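You operate a simulated robot arm through the tools that you are given. There is no shell and no other tool. Be economical: measure what you need, move in short steps, check, and stop when the job is done.

The job below is to be done with a simulated robot arm. You get a single attempt, and the scene is never put back.

JOB
Open the yellow lid.
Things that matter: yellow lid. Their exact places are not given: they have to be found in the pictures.

The check looks at the end state, three seconds after you hand in, the way a careful person would. Anything else that was tipped, shoved, dropped, spilled or broken makes it a failure. Lids that push on must go on centred and level and be pressed home; caps that screw on are set level and turned clockwise until they are tight.

ROBOT AND FRAMES
A 6-joint arm with a two-finger parallel gripper on a trunk, on a base that drives. Base frame: it is fixed to the floor where the robot stands at the start and does not move with it; the origin is under the middle of the robot, x ahead of it, y to its left, z up. Units: mm, rad, N and s.
Its first joint turns from -2.897 to 2.897 rad. Places, roughly: yellow lid [900, 0, 900]. Payload 3.43 kg.
The tool frame sits at the grasp point between the pads (the TCP): z along the fingers, y along the line on which they close. The tips reach 34 mm beyond it. The gripper opens to 128 mm. The fingers are 24 mm wide and 12 mm thick; the gripper's body (48 by 130 mm) begins 96 mm behind the TCP.
Orientation is told as [roll, pitch, yaw] about the base's x, y, z axes, in that order, counted from this pose: with the fingers straight down and closing along the base's y, the tool's x points along the base's -x, its y along +y and its z along -z.

CONTROLS
- The arm moves only by the tool apply_moves. Its argument "deltas" is a list of rows, each a list of 7 numbers: the shift along the tool's x, y, z in mm, then the turn, a rotation vector about the tool's x, y, z in rad, then the opening, from 0 (shut) to 1 (fully open). In form: [[tx, ty, tz, wx, wy, wz, gripper], ...]. A call has 1 to 20 rows; each row shifts and turns the commanded pose from where the row before left it, along the tool's axes as they then stand. Each row takes 0.2 s and may step no farther than 50 mm and 0.15 rad from the row before; otherwise, or with a gripper value out of range, the whole call is refused. A pose out of reach is approached as far as the arm can. The call stops where the force on the tool passes 40 N (or 10 N more than at its start, if that is more) or the arm is blocked; 0.2 s more then pass. The fingers move at their own pace (about 153 mm/s each) and stop on an object; they squeeze with about 26 N. The grip force told is the motor's: it shows also when the fingers shut on nothing. Time passes only in rows, and 0.2 s behind the last, so rows that do not move let the fingers close. The reply holds the time, the measured pose of the TCP, the force on the tool along the base axes, the opening and the grip force, in the units named above and with some noise.
- Cameras (640 x 400 px; columns grow to the right, rows downward): "scene" is now at [170.2, 197.2, 1234.9]; the picture's right is [-0.25, -0.97, 0.00], its down [-0.20, 0.05, -0.98] and it looks along [0.95, -0.25, -0.20] (base axes); focal length 286 px, centre (320, 200). "wrist" rides on the gripper at [76, -11, -160] in the tool frame; the picture's right is [0.15, 0.99, 0.00], its down [-0.88, 0.13, -0.46] and it looks along [-0.45, 0.07, 0.89] (tool axes); focal length 234 px, centre (320, 200).
- snapshot(camera): a new picture of that camera. The clock stands still meanwhile.
- drive_base(legs): drives the robot by 1 to 6 legs, each [ahead, left, turn to the left] in mm, mm and rad, along the robot's own axes; the way and the turn of a leg run together, so that a leg with both is an arc; at most 1500 mm and 3.142 rad a leg. The arm and the cameras ride along, it lands a little off, and it stops where it bumps. It gives what a move gives.
- turn_head(pan, tilt): turns the head with the scene camera to pan (to the left, within 2.496 rad either way) and tilt (down, from -0.506 to 1.204), counted from straight ahead of the robot. It gives what a move gives.
- measure_at(camera, pixels): for up to 12 pixels [column, row] of the newest picture of that camera ("zoom" is the newest enlarged one), the place [x, y, z] in the base frame of the surface seen there, good to about 2 mm. The clock stands still meanwhile.
- close_up(camera, box): a new picture of the part [left, top, right, bottom] of that camera's present view, enlarged. The clock stands still meanwhile.
- hand_in(): hands the job in; it is judged then, once.

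Keep the steps short. Do not move on a guess: measure, check each grasp and each placing, and mend mistakes. In all there are 80 turns and 52 pictures (those below and enlarged ones count). Leave the gripper open and the arm clear of the work at the hand-in unless told otherwise, and finish with a single line.

The tools are called after "Emit:" as name(argument=value, ...) on one line, values as JSON. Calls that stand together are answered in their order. apply_moves: Moves the arm, as the interface text tells. Its arguments: {"type":"object","properties":{"deltas":{"type":"array","items":{"type":"array","items":{"type":"number"}}}},"required":["deltas"]} The other tools are called the same way: drive_base (legs) drives the base; turn_head (pan, tilt) turns the head that bears the scene camera; snapshot (camera) takes a picture; measure_at (camera, pixels) gives the place of the surface under pixels of a picture; close_up (camera, box) takes an enlarged picture of a part of a camera's view; hand_in () hands the job in.

At the start:

```text
time_s: 0.0
tool_pos: [639.1, 239.7, 1106.2]
tcp_rot: [-0.002, 0.001, -0.002]
contact_force: [0.4, -0.3, 0.5]
opening: 128.0
grasp_force: 0.0
robot x, y, heading: [0.6, -0.2, 0.001]
head pan, tilt: [-0.258, 0.202]
```

scene: 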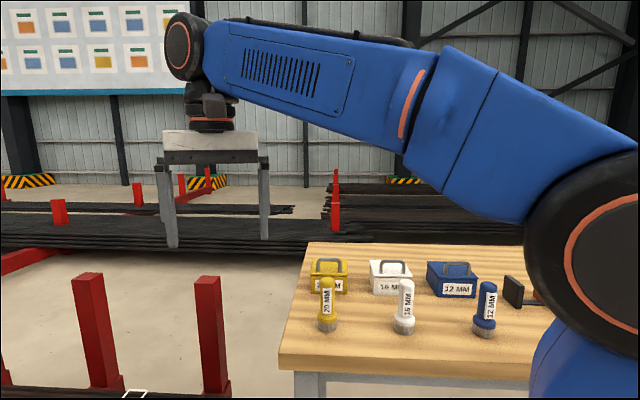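
wrist: 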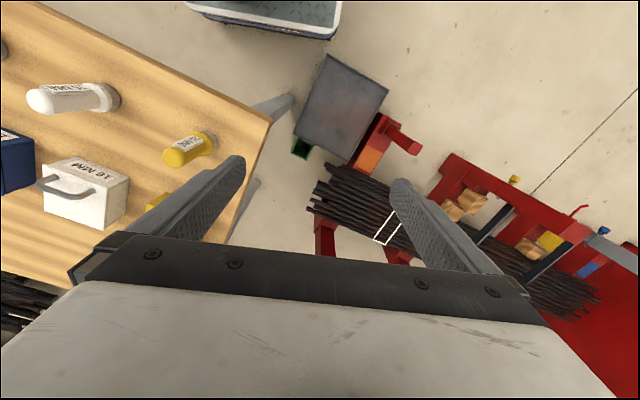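

I see a yellow box with a handle near (328,275) and a yellow tube near (327,305). I'll take a closer look at both.

Emit:
close_up(camera="scene", box=[280, 240, 420, 340])

Emit:
close_up(camera="scene", box=[400, 240, 540, 340])

```text
4.00 times, centred on (350, 290) of scene
```

zoom: 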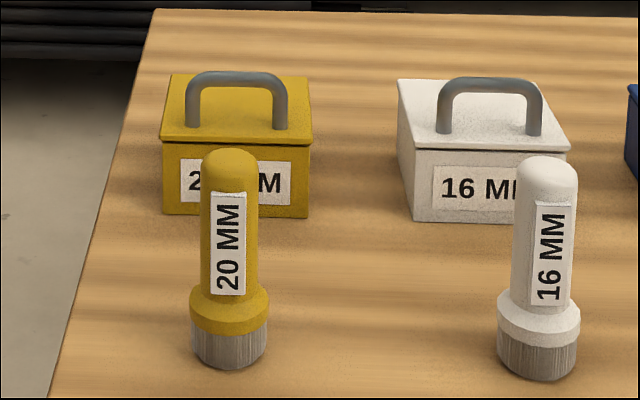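

```text
4.00 times, centred on (470, 290) of scene
```

zoom: 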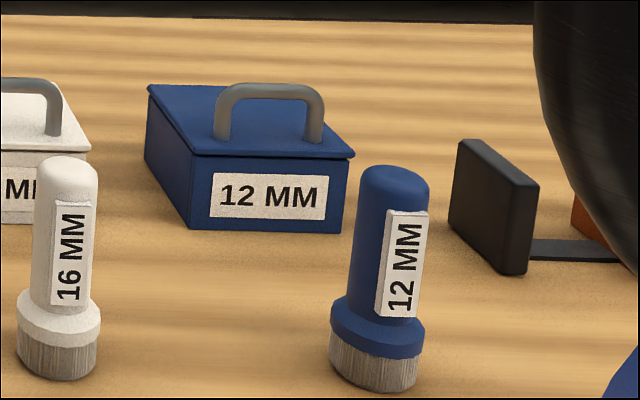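

The yellow box has a lid with a handle, and the brush in front of it (yellow tube) must not be touched. Next I'll measure the yellow box.

Emit:
close_up(camera="scene", box=[300, 250, 356, 340])

```text
4.44 times, centred on (328, 295) of scene
```

zoom: 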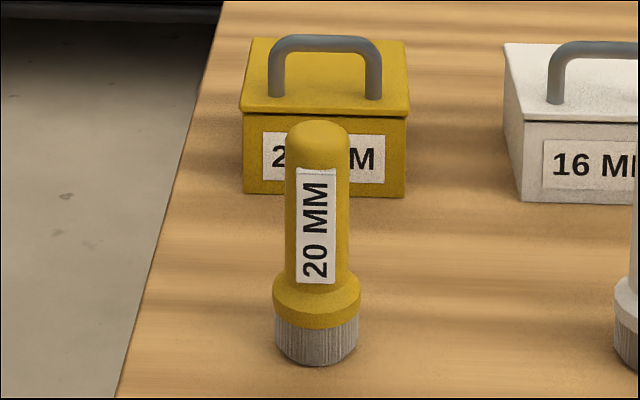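

Measuring lid corners, handle feet and top, box bottom, and brush.

Emit:
measure_at(camera="zoom", pixels=[[243, 104], [404, 110], [256, 42], [402, 44], [279, 88], [373, 90], [280, 46], [325, 43], [370, 47], [318, 130], [318, 350], [250, 190]])

```text
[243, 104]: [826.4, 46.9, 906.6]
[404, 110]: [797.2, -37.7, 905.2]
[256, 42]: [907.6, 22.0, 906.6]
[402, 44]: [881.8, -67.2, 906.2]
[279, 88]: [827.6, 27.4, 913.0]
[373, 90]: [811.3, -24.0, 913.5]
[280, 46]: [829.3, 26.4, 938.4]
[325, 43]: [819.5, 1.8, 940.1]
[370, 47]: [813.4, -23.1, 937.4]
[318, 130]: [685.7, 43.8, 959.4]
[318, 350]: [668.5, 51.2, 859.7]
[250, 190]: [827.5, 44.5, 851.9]
```

The lid is about 88 mm square with its top at z≈906. The handle bar is at (821, 2, 936), near the front edge, so the hinge is probably at the rear. The box is yawed about -0.31 rad. I'll move above the handle at the present height, turn the tool so the fingers close across the bar, and look.

Emit:
apply_moves(deltas=[[-22.7, -29.75, 0, 0, 0, 0, 1], [-22.7, -29.75, 0, 0, 0, 0, 1], [-22.7, -29.75, 0, 0, 0, 0, 1], [-22.7, -29.75, 0, 0, 0, 0, 1], [-22.7, -29.75, 0, 0, 0, 0, 1], [-22.7, -29.75, 0, 0, 0, 0, 1], [-22.7, -29.75, 0, 0, 0, 0, 1], [-22.7, -29.75, 0, 0, 0, 0, 1], [0, 0, 0, 0, 0, -0.14, 1], [0, 0, 0, 0, 0, -0.14, 1], [0, 0, 0, 0, 0, -0.14, 1], [0, 0, 0, 0, 0, -0.14, 1], [0, 0, 0, 0, 0, -0.14, 1], [0, 0, 0, 0, 0, -0.14, 1], [0, 0, 0, 0, 0, -0.14, 1], [0, 0, 0, 0, 0, -0.14, 1], [0, 0, 0, 0, 0, -0.14, 1], [0, 0, 0, 0, 0, 0, 1]])

Emit:
snapshot(camera="wrist")

Emit:
snapshot(camera="scene")

```text
time_s: 3.8
tool_pos: [819.3, 1.8, 1107.6]
tcp_rot: [0.0, 0.0, 1.262]
contact_force: [0.6, -0.4, -0.1]
opening: 128.2
grasp_force: 0.0
robot x, y, heading: [-1.0, 0.8, 0.001]
head pan, tilt: [-0.258, 0.202]
```

```text
46 pictures are left
```

wrist: 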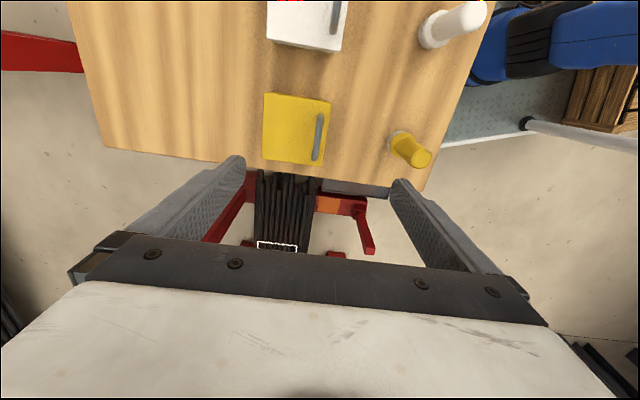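

```text
45 pictures are left
```

scene: 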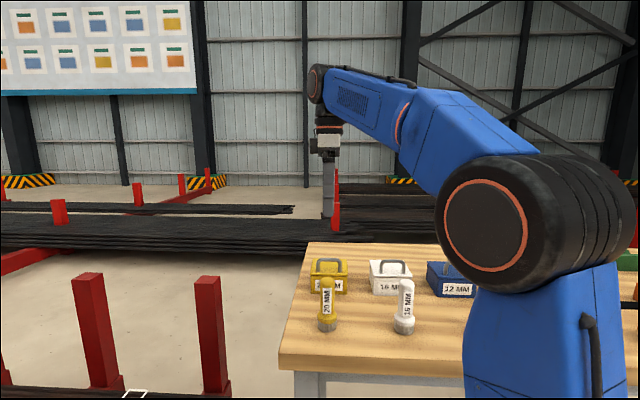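

The handle sits in line between the fingers at column 318. I'll enlarge the yellow lid to see the hinge side and refine the handle position.

Emit:
close_up(camera="wrist", box=[250, 80, 378, 180])

```text
4.00 times, centred on (314, 130) of wrist
```

zoom: 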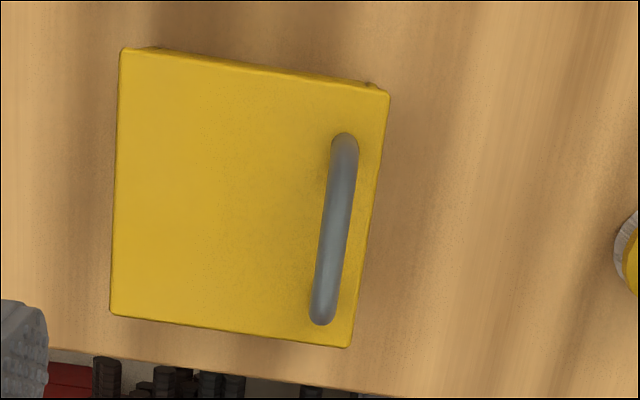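

Emit:
measure_at(camera="zoom", pixels=[[345, 145], [339, 190], [333, 235], [325, 300], [122, 52], [386, 94], [350, 344], [112, 312], [320, 235], [348, 235], [60, 200], [500, 250]])

```text
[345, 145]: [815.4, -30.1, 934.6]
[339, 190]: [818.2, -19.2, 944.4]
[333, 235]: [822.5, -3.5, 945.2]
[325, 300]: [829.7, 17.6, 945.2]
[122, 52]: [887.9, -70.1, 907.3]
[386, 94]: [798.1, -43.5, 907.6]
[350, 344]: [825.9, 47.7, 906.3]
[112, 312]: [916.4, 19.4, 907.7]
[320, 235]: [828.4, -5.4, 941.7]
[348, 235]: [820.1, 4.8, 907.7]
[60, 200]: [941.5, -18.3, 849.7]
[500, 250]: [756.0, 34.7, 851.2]
```

The bar is centred at (823, -2, 940), about 9 mm thick. The rear lid edge (hinge side) is 83 mm behind it, and the lid is yawed -0.308. I'll descend with the fingers half closed to TCP z≈957, so the tips stay about 16 mm above the lid.

Emit:
apply_moves(deltas=[[2.5, -4.7, 30, 0, 0, 0, 0.4], [0, 0, 30, 0, 0, 0, 0.4], [0, 0, 30, 0, 0, 0, 0.4], [0, 0, 30, 0, 0, 0, 0.4], [0, 0, 20, 0, 0, 0, 0.4], [0, 0, 10.5, 0, 0, 0, 0.4], [0, 0, 0, 0, 0, 0, 0.4]])

Emit:
close_up(camera="scene", box=[290, 220, 374, 310])

Emit:
snapshot(camera="wrist")

```text
time_s: 5.4
tool_pos: [824.3, -1.5, 955.0]
tcp_rot: [0.001, 0.0, 1.26]
contact_force: [0.7, 0.5, -0.3]
opening: 50.9
grasp_force: 0.1
robot x, y, heading: [3.4, 1.2, 0.001]
head pan, tilt: [-0.258, 0.202]
```

```text
4.44 times, centred on (332, 265) of scene
```

zoom: 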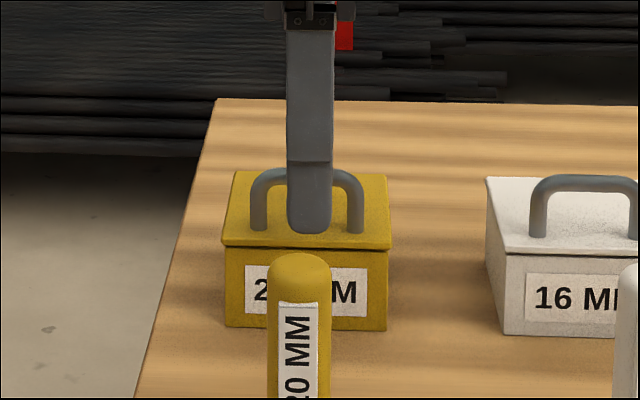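

```text
42 pictures are left
```

wrist: 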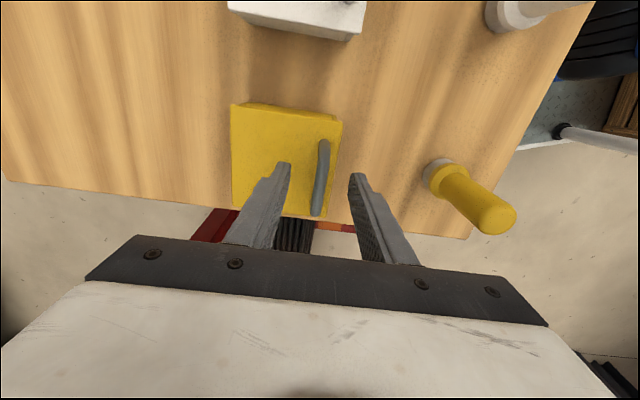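

The fingers straddle the bar at its middle and the brush is clear. Now I'll close on the bar.

Emit:
apply_moves(deltas=[[0, 0, 0, 0, 0, 0, 0.2], [0, 0, 0, 0, 0, 0, 0], [0, 0, 0, 0, 0, 0, 0], [0, 0, 0, 0, 0, 0, 0]])

Emit:
close_up(camera="wrist", box=[220, 80, 420, 240])

```text
time_s: 6.4
tool_pos: [824.2, -1.9, 955.4]
tcp_rot: [0.001, 0.0, 1.26]
contact_force: [2.4, -1.1, -0.7]
opening: 9.3
grasp_force: 43.3
robot x, y, heading: [1.1, -1.8, 0.002]
head pan, tilt: [-0.258, 0.202]
```

```text
2.50 times, centred on (320, 160) of wrist
```

zoom: 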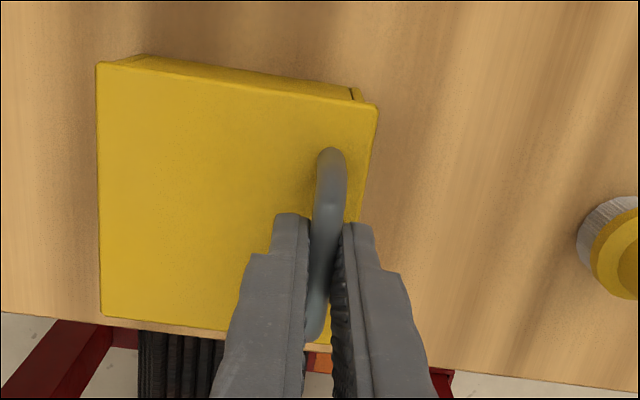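

The grip is on the bar: opening 9.3 mm, force 43. I'll lift along an arc about the rear edge by about 15° and watch the force.

Emit:
apply_moves(deltas=[[0, -2.47, -5.35, 0, 0, 0, 0], [0, -2.81, -5.18, 0, 0, 0, 0], [0, -3.14, -4.99, 0, 0, 0, 0], [0, -3.47, -4.77, 0, 0, 0, 0], [0, 0, 0, 0, 0, 0, 0]])

Emit:
close_up(camera="scene", box=[290, 220, 374, 310])

Emit:
close_up(camera="wrist", box=[220, 80, 420, 240])

```text
time_s: 7.6
tool_pos: [834.4, -5.6, 978.0]
tcp_rot: [0.0, 0.0, 1.259]
contact_force: [-10.2, 10.0, 8.8]
opening: 9.3
grasp_force: 43.1
robot x, y, heading: [2.1, -4.8, -0.001]
head pan, tilt: [-0.258, 0.202]
```

```text
4.44 times, centred on (332, 265) of scene
```

zoom: 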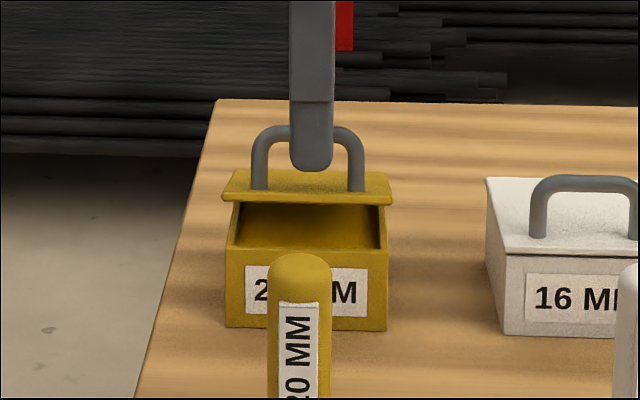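

```text
2.50 times, centred on (320, 160) of wrist
```

zoom: 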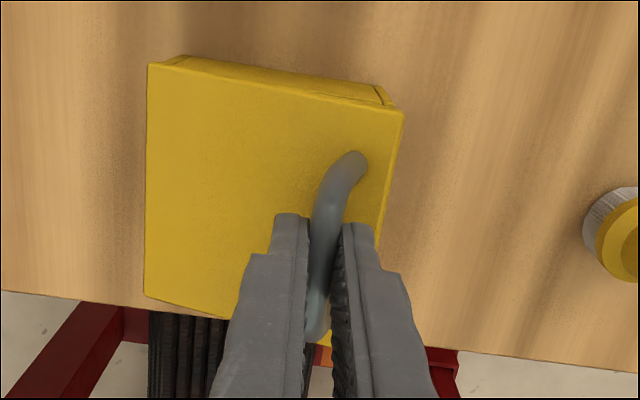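

The lid is hinged at the rear and is up about 15°, and the box has not moved. There is a mild forward resistance of about 12 N. I'll continue the arc to about 30° with slightly less forward travel and check the force.

Emit:
apply_moves(deltas=[[0, -2.5, -4.6, 0, 0, 0, 0], [0, -3.7, -4.3, 0, 0, 0, 0], [0, -4.1, -4.1, 0, 0, 0, 0], [0, -4.4, -3.8, 0, 0, 0, 0], [0, 0, 0, 0, 0, 0, 0]])

Emit:
close_up(camera="scene", box=[290, 220, 374, 310])

```text
time_s: 8.8
tool_pos: [849.1, -9.9, 994.4]
tcp_rot: [0.0, 0.002, 1.259]
contact_force: [-1.9, 0.2, 2.0]
opening: 9.4
grasp_force: 42.5
robot x, y, heading: [2.2, 1.5, -0.005]
head pan, tilt: [-0.258, 0.202]
```

```text
4.44 times, centred on (332, 265) of scene
```

zoom: 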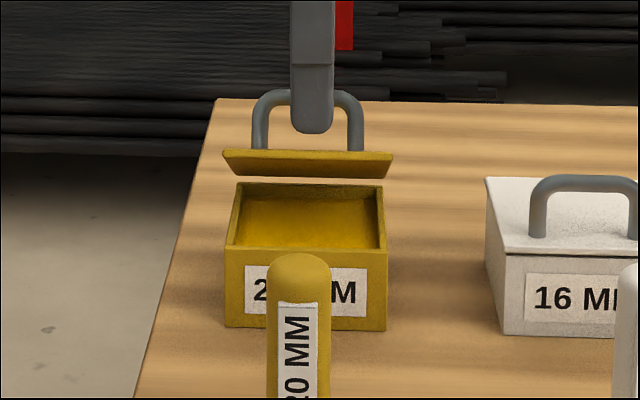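

The force is low now and the lid is at about 30°. I need to know whether the rear of the lid is still on the box, because a strip of table seems to show at zoom row 180. I'll look closer.

Emit:
close_up(camera="scene", box=[310, 240, 350, 280])

Emit:
close_up(camera="wrist", box=[220, 80, 420, 240])

```text
10.00 times, centred on (330, 260) of scene
```

zoom: 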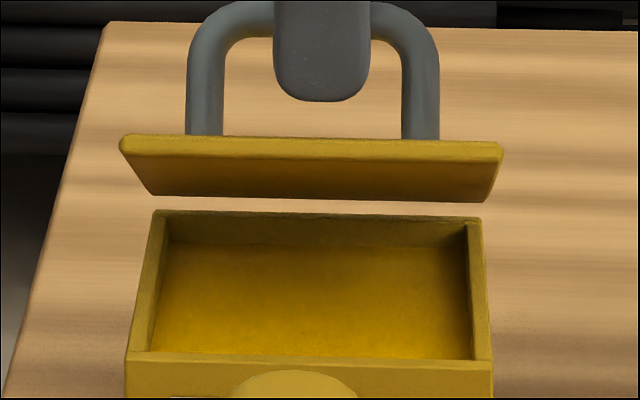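

```text
2.50 times, centred on (320, 160) of wrist
```

zoom: 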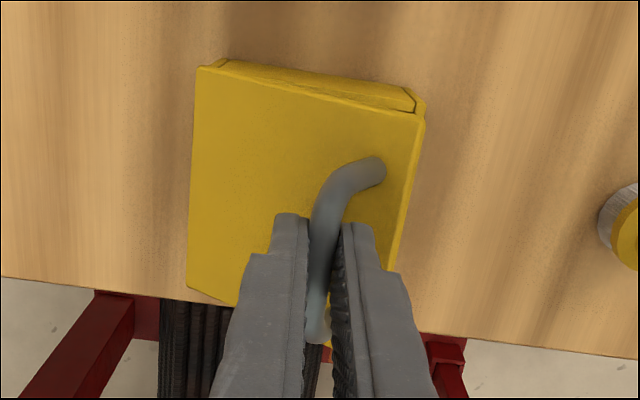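

A gap shows between the lid's rear edge and the box's rear wall. I'll measure the lid corners and the box rim to see how the lid is tilted.

Emit:
measure_at(camera="zoom", pixels=[[202, 72], [192, 284], [418, 122], [300, 105], [250, 180], [230, 66], [408, 105], [395, 200], [340, 95]])

Emit:
close_up(camera="scene", box=[310, 240, 350, 280])

```text
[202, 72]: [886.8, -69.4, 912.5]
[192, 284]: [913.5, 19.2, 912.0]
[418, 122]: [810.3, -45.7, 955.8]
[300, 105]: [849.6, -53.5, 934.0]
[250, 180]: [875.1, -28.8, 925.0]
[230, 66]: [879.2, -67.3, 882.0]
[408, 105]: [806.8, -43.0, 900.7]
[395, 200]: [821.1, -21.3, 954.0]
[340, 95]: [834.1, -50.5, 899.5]
```

```text
10.00 times, centred on (330, 260) of scene
```

zoom: 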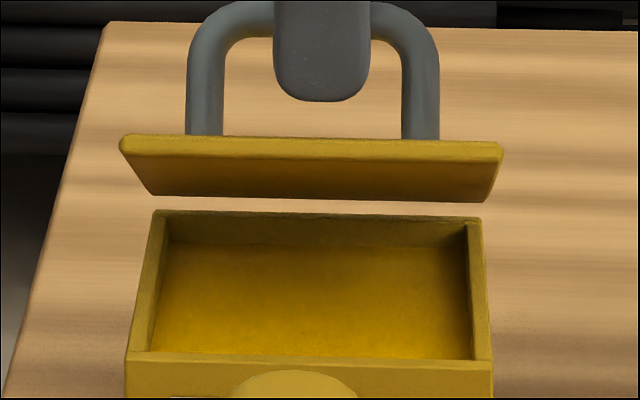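

Emit:
measure_at(camera="zoom", pixels=[[158, 192], [320, 196], [480, 198], [320, 206], [320, 212], [320, 219], [125, 148], [495, 155], [320, 165], [320, 300]])

```text
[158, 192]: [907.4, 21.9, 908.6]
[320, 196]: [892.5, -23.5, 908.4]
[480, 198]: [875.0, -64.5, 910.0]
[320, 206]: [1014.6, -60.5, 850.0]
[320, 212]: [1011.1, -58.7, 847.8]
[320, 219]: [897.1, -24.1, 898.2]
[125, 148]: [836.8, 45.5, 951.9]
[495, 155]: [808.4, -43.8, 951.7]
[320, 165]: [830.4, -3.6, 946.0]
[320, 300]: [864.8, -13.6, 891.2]
```

The lid's rear edge is 8 mm above the rim, so either its hinge axis is offset or it is coming free. I'll test with a small 5 mm straight-up move and compare the force and the rear-edge height.

Emit:
apply_moves(deltas=[[0, 0, -2.5, 0, 0, 0, 0], [0, 0, -2.5, 0, 0, 0, 0], [0, 0, 0, 0, 0, 0, 0], [0, 0, 0, 0, 0, 0, 0]])

Emit:
close_up(camera="scene", box=[310, 240, 350, 280])

Emit:
measure_at(camera="zoom", pixels=[[320, 193], [320, 219], [125, 145], [490, 150]])

```text
time_s: 9.7
tool_pos: [850.7, -11.6, 996.1]
tcp_rot: [0.002, 0.002, 1.258]
contact_force: [10.4, -0.7, -11.6]
opening: 9.1
grasp_force: 43.1
robot x, y, heading: [1.3, -1.3, -0.0]
head pan, tilt: [-0.258, 0.202]
stopped in row 4: the force on the tool passed its limit (the readings are from after the stop); the commanded pose is now the measured one
```

```text
10.00 times, centred on (330, 260) of scene
```

zoom: 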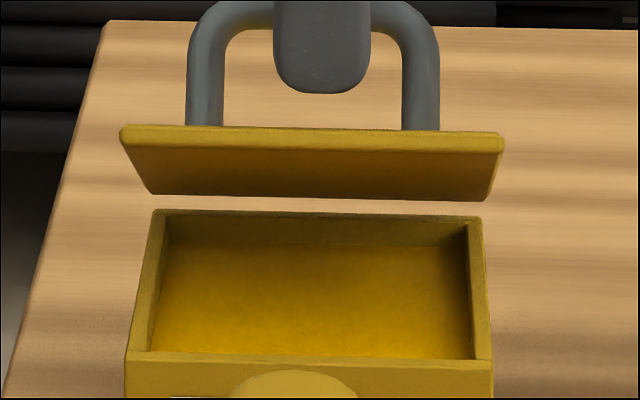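

```text
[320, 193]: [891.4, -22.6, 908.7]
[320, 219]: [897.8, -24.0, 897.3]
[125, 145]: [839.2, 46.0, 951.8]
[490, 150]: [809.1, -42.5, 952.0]
```

The force rose sharply on the straight pull, so the lid is hinged, and the box rim has not moved. From the path I fit the hinge axis about 9 mm behind the rear edge, with a radius of about 96 mm to the bar. I'll continue along that arc to about 50°.

Emit:
apply_moves(deltas=[[0, -5.8, -4.5, 0, 0, 0, 0], [0, -5.5, -3.7, 0, 0, 0, 0], [0, -5.8, -3.4, 0, 0, 0, 0], [0, -6.0, -2.9, 0, 0, 0, 0], [0, -6.2, -2.5, 0, 0, 0, 0], [0, 0, 0, 0, 0, 0, 0]])

Emit:
close_up(camera="scene", box=[290, 220, 374, 310])

```text
time_s: 11.1
tool_pos: [880.3, -20.1, 1012.5]
tcp_rot: [0.005, 0.003, 1.258]
contact_force: [7.5, -8.5, -34.2]
opening: 9.4
grasp_force: 42.7
robot x, y, heading: [-1.4, -0.6, -0.004]
head pan, tilt: [-0.258, 0.202]
```

```text
4.44 times, centred on (332, 265) of scene
```

zoom: 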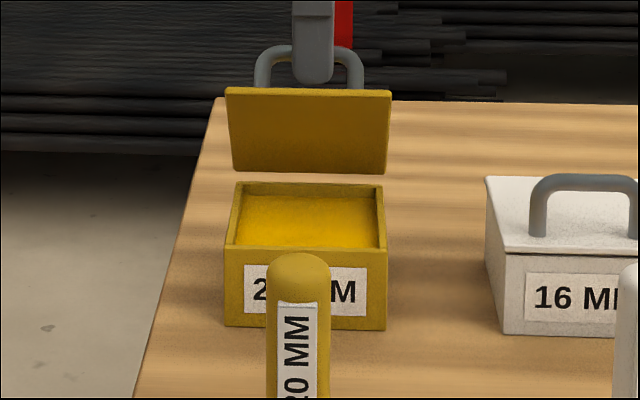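

The force is 34 N downward, so I'm pulling too high. The box is unmoved and the lid is at about 55°. I'll lower by 3 mm and read the force.

Emit:
apply_moves(deltas=[[0, 0, 1.5, 0, 0, 0, 0], [0, 0, 1.5, 0, 0, 0, 0], [0, 0, 0, 0, 0, 0, 0]])

Emit:
close_up(camera="wrist", box=[220, 80, 420, 240])

Emit:
measure_at(camera="zoom", pixels=[[300, 110], [400, 110], [280, 120], [350, 150], [370, 140]])

```text
time_s: 11.8
tool_pos: [879.1, -19.4, 1013.2]
tcp_rot: [-0.001, 0.0, 1.258]
contact_force: [0.9, -3.3, -5.6]
opening: 9.5
grasp_force: 43.4
robot x, y, heading: [-2.9, 0.3, -0.002]
head pan, tilt: [-0.258, 0.202]
```

```text
2.50 times, centred on (320, 160) of wrist
```

zoom: 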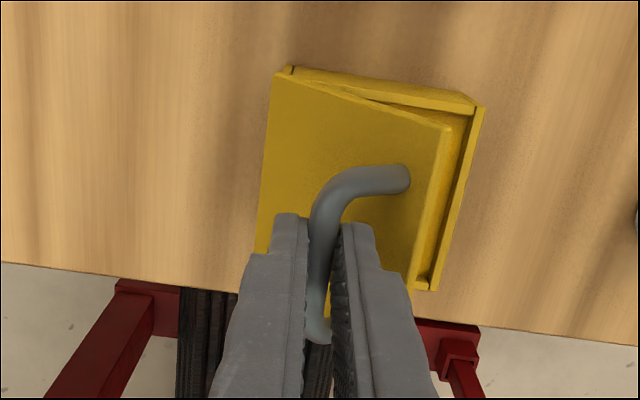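

```text
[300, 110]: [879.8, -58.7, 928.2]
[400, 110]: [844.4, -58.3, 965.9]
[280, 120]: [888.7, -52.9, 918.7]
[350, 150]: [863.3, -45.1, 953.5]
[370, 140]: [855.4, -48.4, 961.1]
```

The force has relaxed. The lid is at about 52°, and the refit arc radius is 93 mm. I'll continue to about 68°.

Emit:
apply_moves(deltas=[[0, -6.2, -1.7, 0, 0, 0, 0], [0, -6.3, -1.3, 0, 0, 0, 0], [0, -6.5, -1.0, 0, 0, 0, 0], [0, -6.4, -0.4, 0, 0, 0, 0], [0, 0, 0, 0, 0, 0, 0]])

Emit:
close_up(camera="scene", box=[290, 220, 374, 310])

```text
time_s: 13.1
tool_pos: [901.7, -27.9, 1016.5]
tcp_rot: [0.0, -0.001, 1.26]
contact_force: [1.6, 7.7, 15.1]
opening: 9.3
grasp_force: 43.3
robot x, y, heading: [0.1, 2.2, 0.003]
head pan, tilt: [-0.258, 0.202]
```

```text
4.44 times, centred on (332, 265) of scene
```

zoom: 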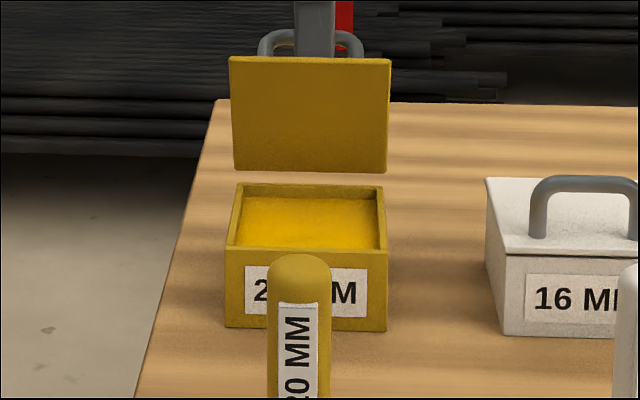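

The lid is at about 68° and the force is 15 N upward, so I'm slightly low. I'll continue with a small upward correction to about 84°.

Emit:
apply_moves(deltas=[[0, -6.5, -1.0, 0, 0, 0, 0], [0, -6.5, 0.2, 0, 0, 0, 0], [0, -6.5, 0.6, 0, 0, 0, 0], [0, -6.3, 1.2, 0, 0, 0, 0], [0, 0, 0, 0, 0, 0, 0]])

Emit:
close_up(camera="wrist", box=[220, 80, 420, 240])

Emit:
close_up(camera="scene", box=[290, 220, 374, 310])

```text
time_s: 14.2
tool_pos: [924.1, -35.3, 1012.6]
tcp_rot: [0.011, 0.005, 1.261]
contact_force: [-13.1, 7.6, -2.6]
opening: 9.8
grasp_force: 43.4
robot x, y, heading: [-2.9, -1.5, 0.003]
head pan, tilt: [-0.258, 0.202]
stopped in row 5: the force on the tool passed its limit (the readings are from after the stop); the commanded pose is now the measured one
```

```text
2.50 times, centred on (320, 160) of wrist
```

zoom: 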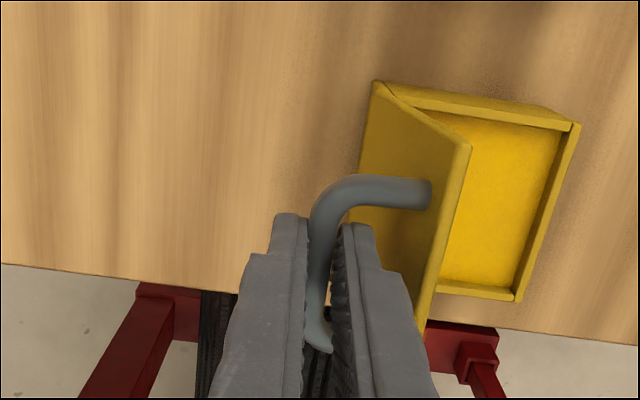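

```text
4.44 times, centred on (332, 265) of scene
```

zoom: 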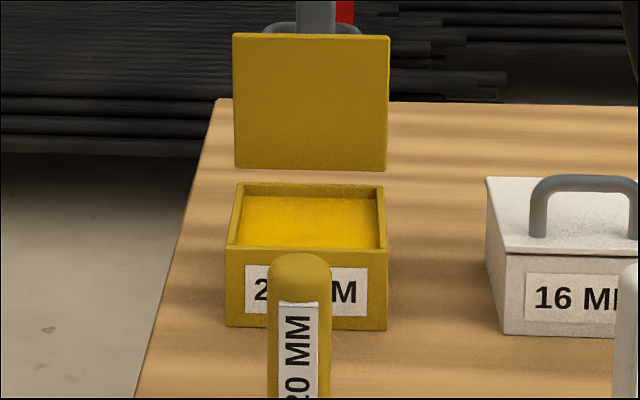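

The move stopped on force with the lid near vertical. I'll measure the lid's angle on its inner face.

Emit:
measure_at(camera="zoom", pixels=[[310, 45], [310, 80], [310, 120], [310, 160], [230, 320]])

Emit:
close_up(camera="wrist", box=[290, 130, 390, 210])

```text
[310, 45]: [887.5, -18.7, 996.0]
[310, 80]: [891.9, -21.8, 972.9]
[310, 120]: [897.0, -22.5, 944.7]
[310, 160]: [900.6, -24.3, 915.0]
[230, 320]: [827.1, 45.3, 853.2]
```

```text
5.00 times, centred on (340, 170) of wrist
```

zoom: 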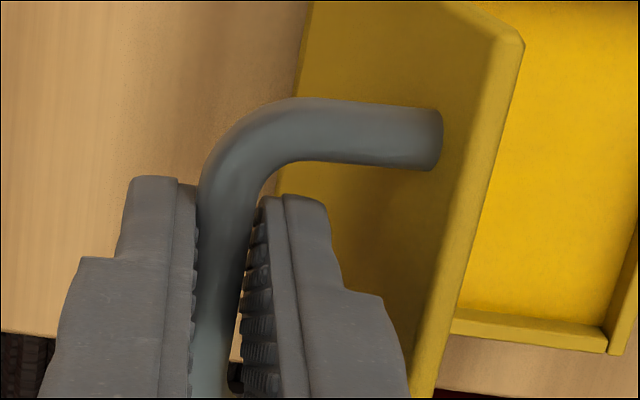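

The lid is at about 80°, and the stepped front finger is close to the lid's upper edge. I'll tilt the tool 0.3 rad about the bar, away from the lid, to make room.

Emit:
apply_moves(deltas=[[0, -1.7, 0.1, -0.1, 0, 0, 0], [0, -1.7, 0.1, -0.1, 0, 0, 0], [0, -1.7, 0.1, -0.1, 0, 0, 0], [0, 0, 0, 0, 0, 0, 0]])

Emit:
close_up(camera="wrist", box=[240, 80, 440, 240])

```text
time_s: 15.2
tool_pos: [921.8, -37.2, 998.4]
tcp_rot: [0.3, 0.001, 1.259]
contact_force: [5.9, -0.1, 37.2]
opening: 9.7
grasp_force: 43.3
out of reach, approached as far as the arm can: row 3
robot x, y, heading: [1.2, -3.9, -0.002]
head pan, tilt: [-0.258, 0.202]
```

```text
2.50 times, centred on (340, 160) of wrist
```

zoom: 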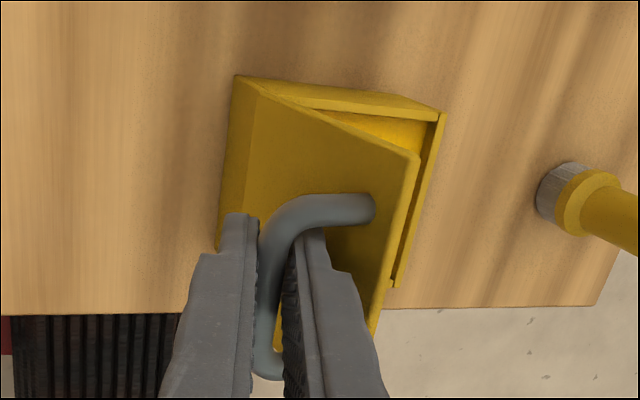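

The tilt ran into the arm's reach limit and the tool sank, giving 37 N. I'll undo the tilt and return the TCP to its former height.

Emit:
apply_moves(deltas=[[0, 1.7, -4, 0.1, 0, 0, 0], [0, 1.7, -4, 0.1, 0, 0, 0], [0, 1.7, -4, 0.1, 0, 0, 0], [0, 0, 0, 0, 0, 0, 0]])

```text
time_s: 16.2
tool_pos: [919.7, -36.6, 1008.8]
tcp_rot: [0.008, 0.004, 1.26]
contact_force: [-6.5, 2.2, -38.0]
opening: 9.8
grasp_force: 43.4
robot x, y, heading: [0.3, 0.6, 0.003]
head pan, tilt: [-0.258, 0.202]
```

The bar has slipped a few mm along the pads, so I'm pulling up with 38 N. I'll lower by 3 mm and then open the fingers slightly (16 mm), keeping them caging the bar, to see whether the lid holds by itself.

Emit:
apply_moves(deltas=[[0, 0, 1.5, 0, 0, 0, 0], [0, 0, 1.5, 0, 0, 0, 0], [0, 0, 0, 0, 0, 0, 0.13], [0, 0, 0, 0, 0, 0, 0.13], [0, 0, 0, 0, 0, 0, 0.13]])

Emit:
close_up(camera="wrist", box=[240, 80, 440, 240])

Emit:
close_up(camera="scene", box=[290, 220, 374, 310])

Emit:
measure_at(camera="zoom", pixels=[[310, 60], [310, 80], [310, 120], [310, 160], [230, 320]])

```text
time_s: 17.4
tool_pos: [919.3, -35.9, 1008.7]
tcp_rot: [0.007, 0.004, 1.261]
contact_force: [0.4, -0.6, -0.4]
opening: 16.7
grasp_force: 0.1
robot x, y, heading: [-3.6, 0.9, -0.003]
head pan, tilt: [-0.258, 0.202]
```

```text
2.50 times, centred on (340, 160) of wrist
```

zoom: 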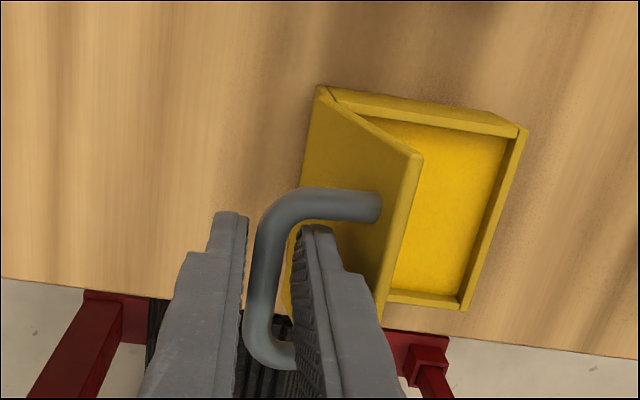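

```text
4.44 times, centred on (332, 265) of scene
```

zoom: 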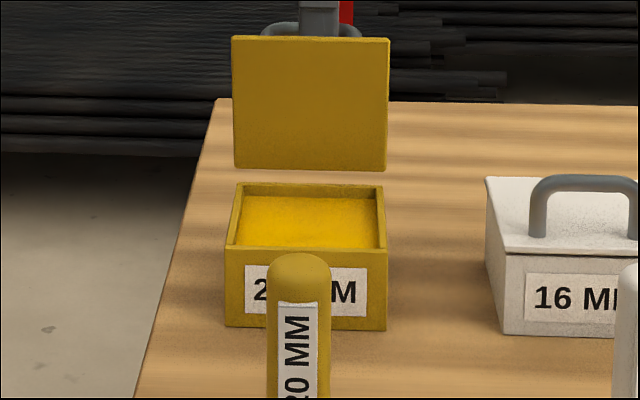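

```text
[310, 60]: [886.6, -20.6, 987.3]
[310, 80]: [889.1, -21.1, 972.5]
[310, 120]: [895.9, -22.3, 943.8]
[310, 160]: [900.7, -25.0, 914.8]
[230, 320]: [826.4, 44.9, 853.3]
```

Released, the force is zero and the lid holds by itself at about 78° (hinge friction). I'd like it clearly past vertical. With the fingers caging the bar, I'll nudge rearward 8 mm in small rows and watch the force.

Emit:
apply_moves(deltas=[[0, -2, 0, 0, 0, 0, 0.13], [0, -2, 0, 0, 0, 0, 0.13], [0, -2, 0, 0, 0, 0, 0.13], [0, -2, 0, 0, 0, 0, 0.13], [0, 0, 0, 0, 0, 0, 0.13]])

Emit:
close_up(camera="scene", box=[290, 220, 374, 310])

Emit:
measure_at(camera="zoom", pixels=[[310, 60], [310, 80], [310, 120], [310, 160], [230, 320]])

```text
time_s: 18.6
tool_pos: [926.6, -38.5, 1005.8]
tcp_rot: [0.009, 0.003, 1.26]
contact_force: [-7.1, 2.0, -3.4]
opening: 20.4
grasp_force: 3.2
robot x, y, heading: [-4.3, 1.1, -0.004]
head pan, tilt: [-0.258, 0.202]
```

```text
4.44 times, centred on (332, 265) of scene
```

zoom: 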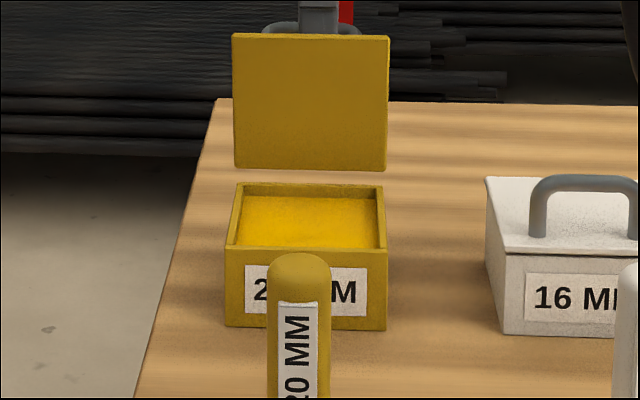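

```text
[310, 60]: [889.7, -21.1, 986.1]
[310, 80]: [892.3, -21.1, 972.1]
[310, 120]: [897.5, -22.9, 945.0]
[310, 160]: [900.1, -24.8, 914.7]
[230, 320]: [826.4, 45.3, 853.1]
```

The lid followed to about 81° with only 7 N, but the arm is near its reach. I'll back off 5 mm, lift straight out to clear the bar, then check.

Emit:
apply_moves(deltas=[[0, 4, 0, 0, 0, 0, 0.15], [0, 0, -10, 0, 0, 0, 0.15], [0, 0, -10, 0, 0, 0, 0.15], [0, 0, -10, 0, 0, 0, 0.15], [0, 0, -10, 0, 0, 0, 0.15], [0, 0, -10, 0, 0, 0, 0.15], [0, 0, -10, 0, 0, 0, 0.15], [0, 0, 0, 0, 0, 0, 0.15]])

Emit:
snapshot(camera="scene")

Emit:
close_up(camera="scene", box=[290, 190, 390, 300])

```text
time_s: 20.4
tool_pos: [922.9, -36.9, 1065.9]
tcp_rot: [0.008, 0.005, 1.26]
contact_force: [-0.5, 0.5, 0.1]
opening: 19.1
grasp_force: 0.1
robot x, y, heading: [-0.8, 0.3, 0.0]
head pan, tilt: [-0.258, 0.202]
```

```text
23 pictures are left
```

scene: 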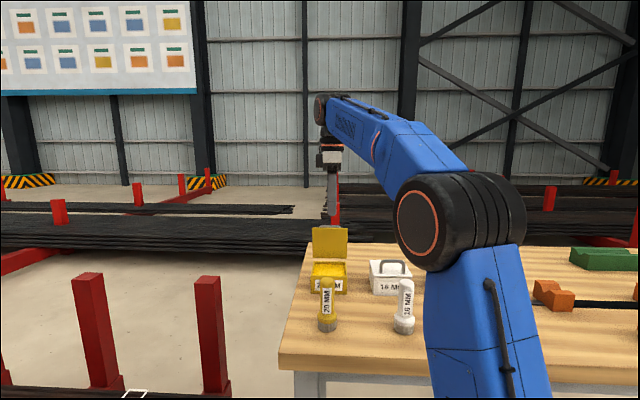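

```text
3.64 times, centred on (340, 245) of scene
```

zoom: 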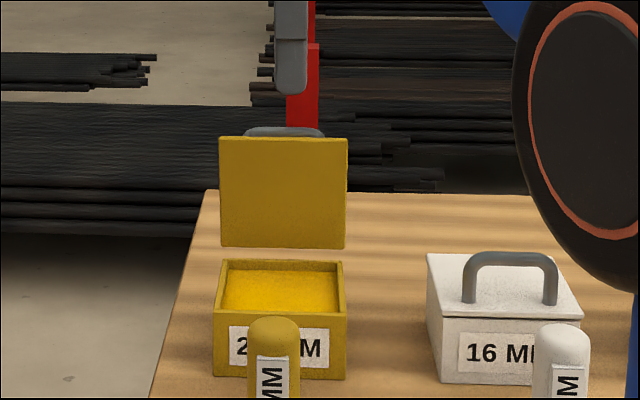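

The lid stays open by itself. Now I'll go over to its front side at this height with the fingers closed, then lower the tips to z≈980 in front of the inner face.

Emit:
apply_moves(deltas=[[0, 20, 0, 0, 0, 0, 0], [0, 20, 0, 0, 0, 0, 0], [0, 20, 0, 0, 0, 0, 0], [0, 20, 0, 0, 0, 0, 0], [0, 0, 17, 0, 0, 0, 0], [0, 0, 17, 0, 0, 0, 0], [0, 0, 17, 0, 0, 0, 0], [0, 0, 0, 0, 0, 0, 0]])

Emit:
snapshot(camera="wrist")

```text
time_s: 22.2
tool_pos: [847.2, -13.7, 1014.7]
tcp_rot: [0.006, 0.003, 1.259]
contact_force: [0.0, -0.4, -1.0]
opening: 0.0
grasp_force: 26.0
robot x, y, heading: [2.1, 1.6, 0.003]
head pan, tilt: [-0.258, 0.202]
```

```text
21 pictures are left
```

wrist: 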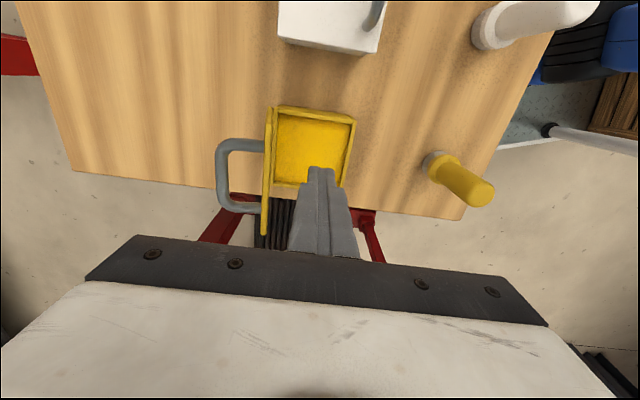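

The closed fingers are in front of the lid's inner face. I'll advance to contact and push gently, expecting contact after about 28 mm.

Emit:
apply_moves(deltas=[[0, -8, 0, 0, 0, 0, 0], [0, -8, 0, 0, 0, 0, 0], [0, -6, 0, 0, 0, 0, 0], [0, -3, 0, 0, 0, 0, 0], [0, -3, 0, 0, 0, 0, 0], [0, -3, 0, 0, 0, 0, 0], [0, -3, 0, 0, 0, 0, 0], [0, -3, 0, 0, 0, 0, 0], [0, -3, 0, 0, 0, 0, 0], [0, 0, 0, 0, 0, 0, 0]])

Emit:
close_up(camera="scene", box=[290, 190, 390, 300])

Emit:
measure_at(camera="zoom", pixels=[[240, 150], [240, 190], [240, 235], [216, 370]])

```text
time_s: 24.0
tool_pos: [878.8, -21.0, 1014.7]
tcp_rot: [0.014, 0.004, 1.26]
contact_force: [-25.6, 5.4, -1.2]
opening: 0.2
grasp_force: 26.4
robot x, y, heading: [-3.0, 1.0, -0.001]
head pan, tilt: [-0.258, 0.202]
stopped in row 8: the force on the tool passed its limit (the readings are from after the stop); the commanded pose is now the measured one
```

```text
3.64 times, centred on (340, 245) of scene
```

zoom: 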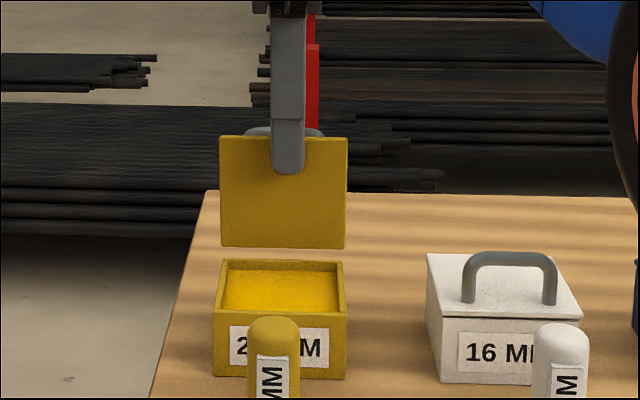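

```text
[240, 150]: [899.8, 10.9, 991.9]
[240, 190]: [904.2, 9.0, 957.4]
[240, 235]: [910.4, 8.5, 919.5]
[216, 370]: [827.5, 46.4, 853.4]
```

The lid did not move further under more than 40 N and is at about 82°, so this is its hinge stop, and the box is still in place. I'll back away, rise, open the gripper and check that the lid stays.

Emit:
apply_moves(deltas=[[0, 10, 0, 0, 0, 0, 0], [0, 20, 0, 0, 0, 0, 0], [0, 10, -10, 0, 0, 0, 0], [0, 0, -30, 0, 0, 0, 0], [0, 0, -30, 0, 0, 0, 0], [0, 0, -30, 0, 0, 0, 0.3], [0, 20, -20, 0, 0, 0, 1], [0, 30, 0, 0, 0, 0, 1], [0, 30, 0, 0, 0, 0, 1], [0, 30, 0, 0, 0, 0, 1], [0, 0, 0, 0, 0, 0, 1], [0, 0, 0, 0, 0, 0, 1]])

Emit:
close_up(camera="scene", box=[270, 190, 430, 340])

Emit:
measure_at(camera="zoom", pixels=[[270, 115], [270, 165], [250, 320]])

```text
time_s: 26.6
tool_pos: [737.2, 23.4, 1133.8]
tcp_rot: [0.012, 0.003, 1.261]
contact_force: [0.6, 0.3, -0.4]
opening: 127.8
grasp_force: 0.0
robot x, y, heading: [-1.1, -2.2, 0.001]
head pan, tilt: [-0.258, 0.202]
```

```text
2.67 times, centred on (350, 265) of scene
```

zoom: 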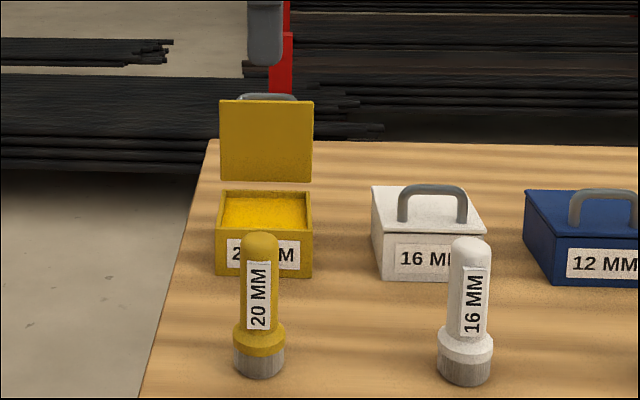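

```text
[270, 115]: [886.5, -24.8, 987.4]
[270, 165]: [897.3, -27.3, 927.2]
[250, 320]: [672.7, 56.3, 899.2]
```

The lid stays open at its stop, the box and brushes look undisturbed, and the gripper is open and clear. I'm handing in.

Emit:
hand_in()

```text
The job is handed in.
```

The yellow lid is open to its hinge stop, about 80°, and stays up by itself; nothing else looks moved, and the gripper is open and clear.
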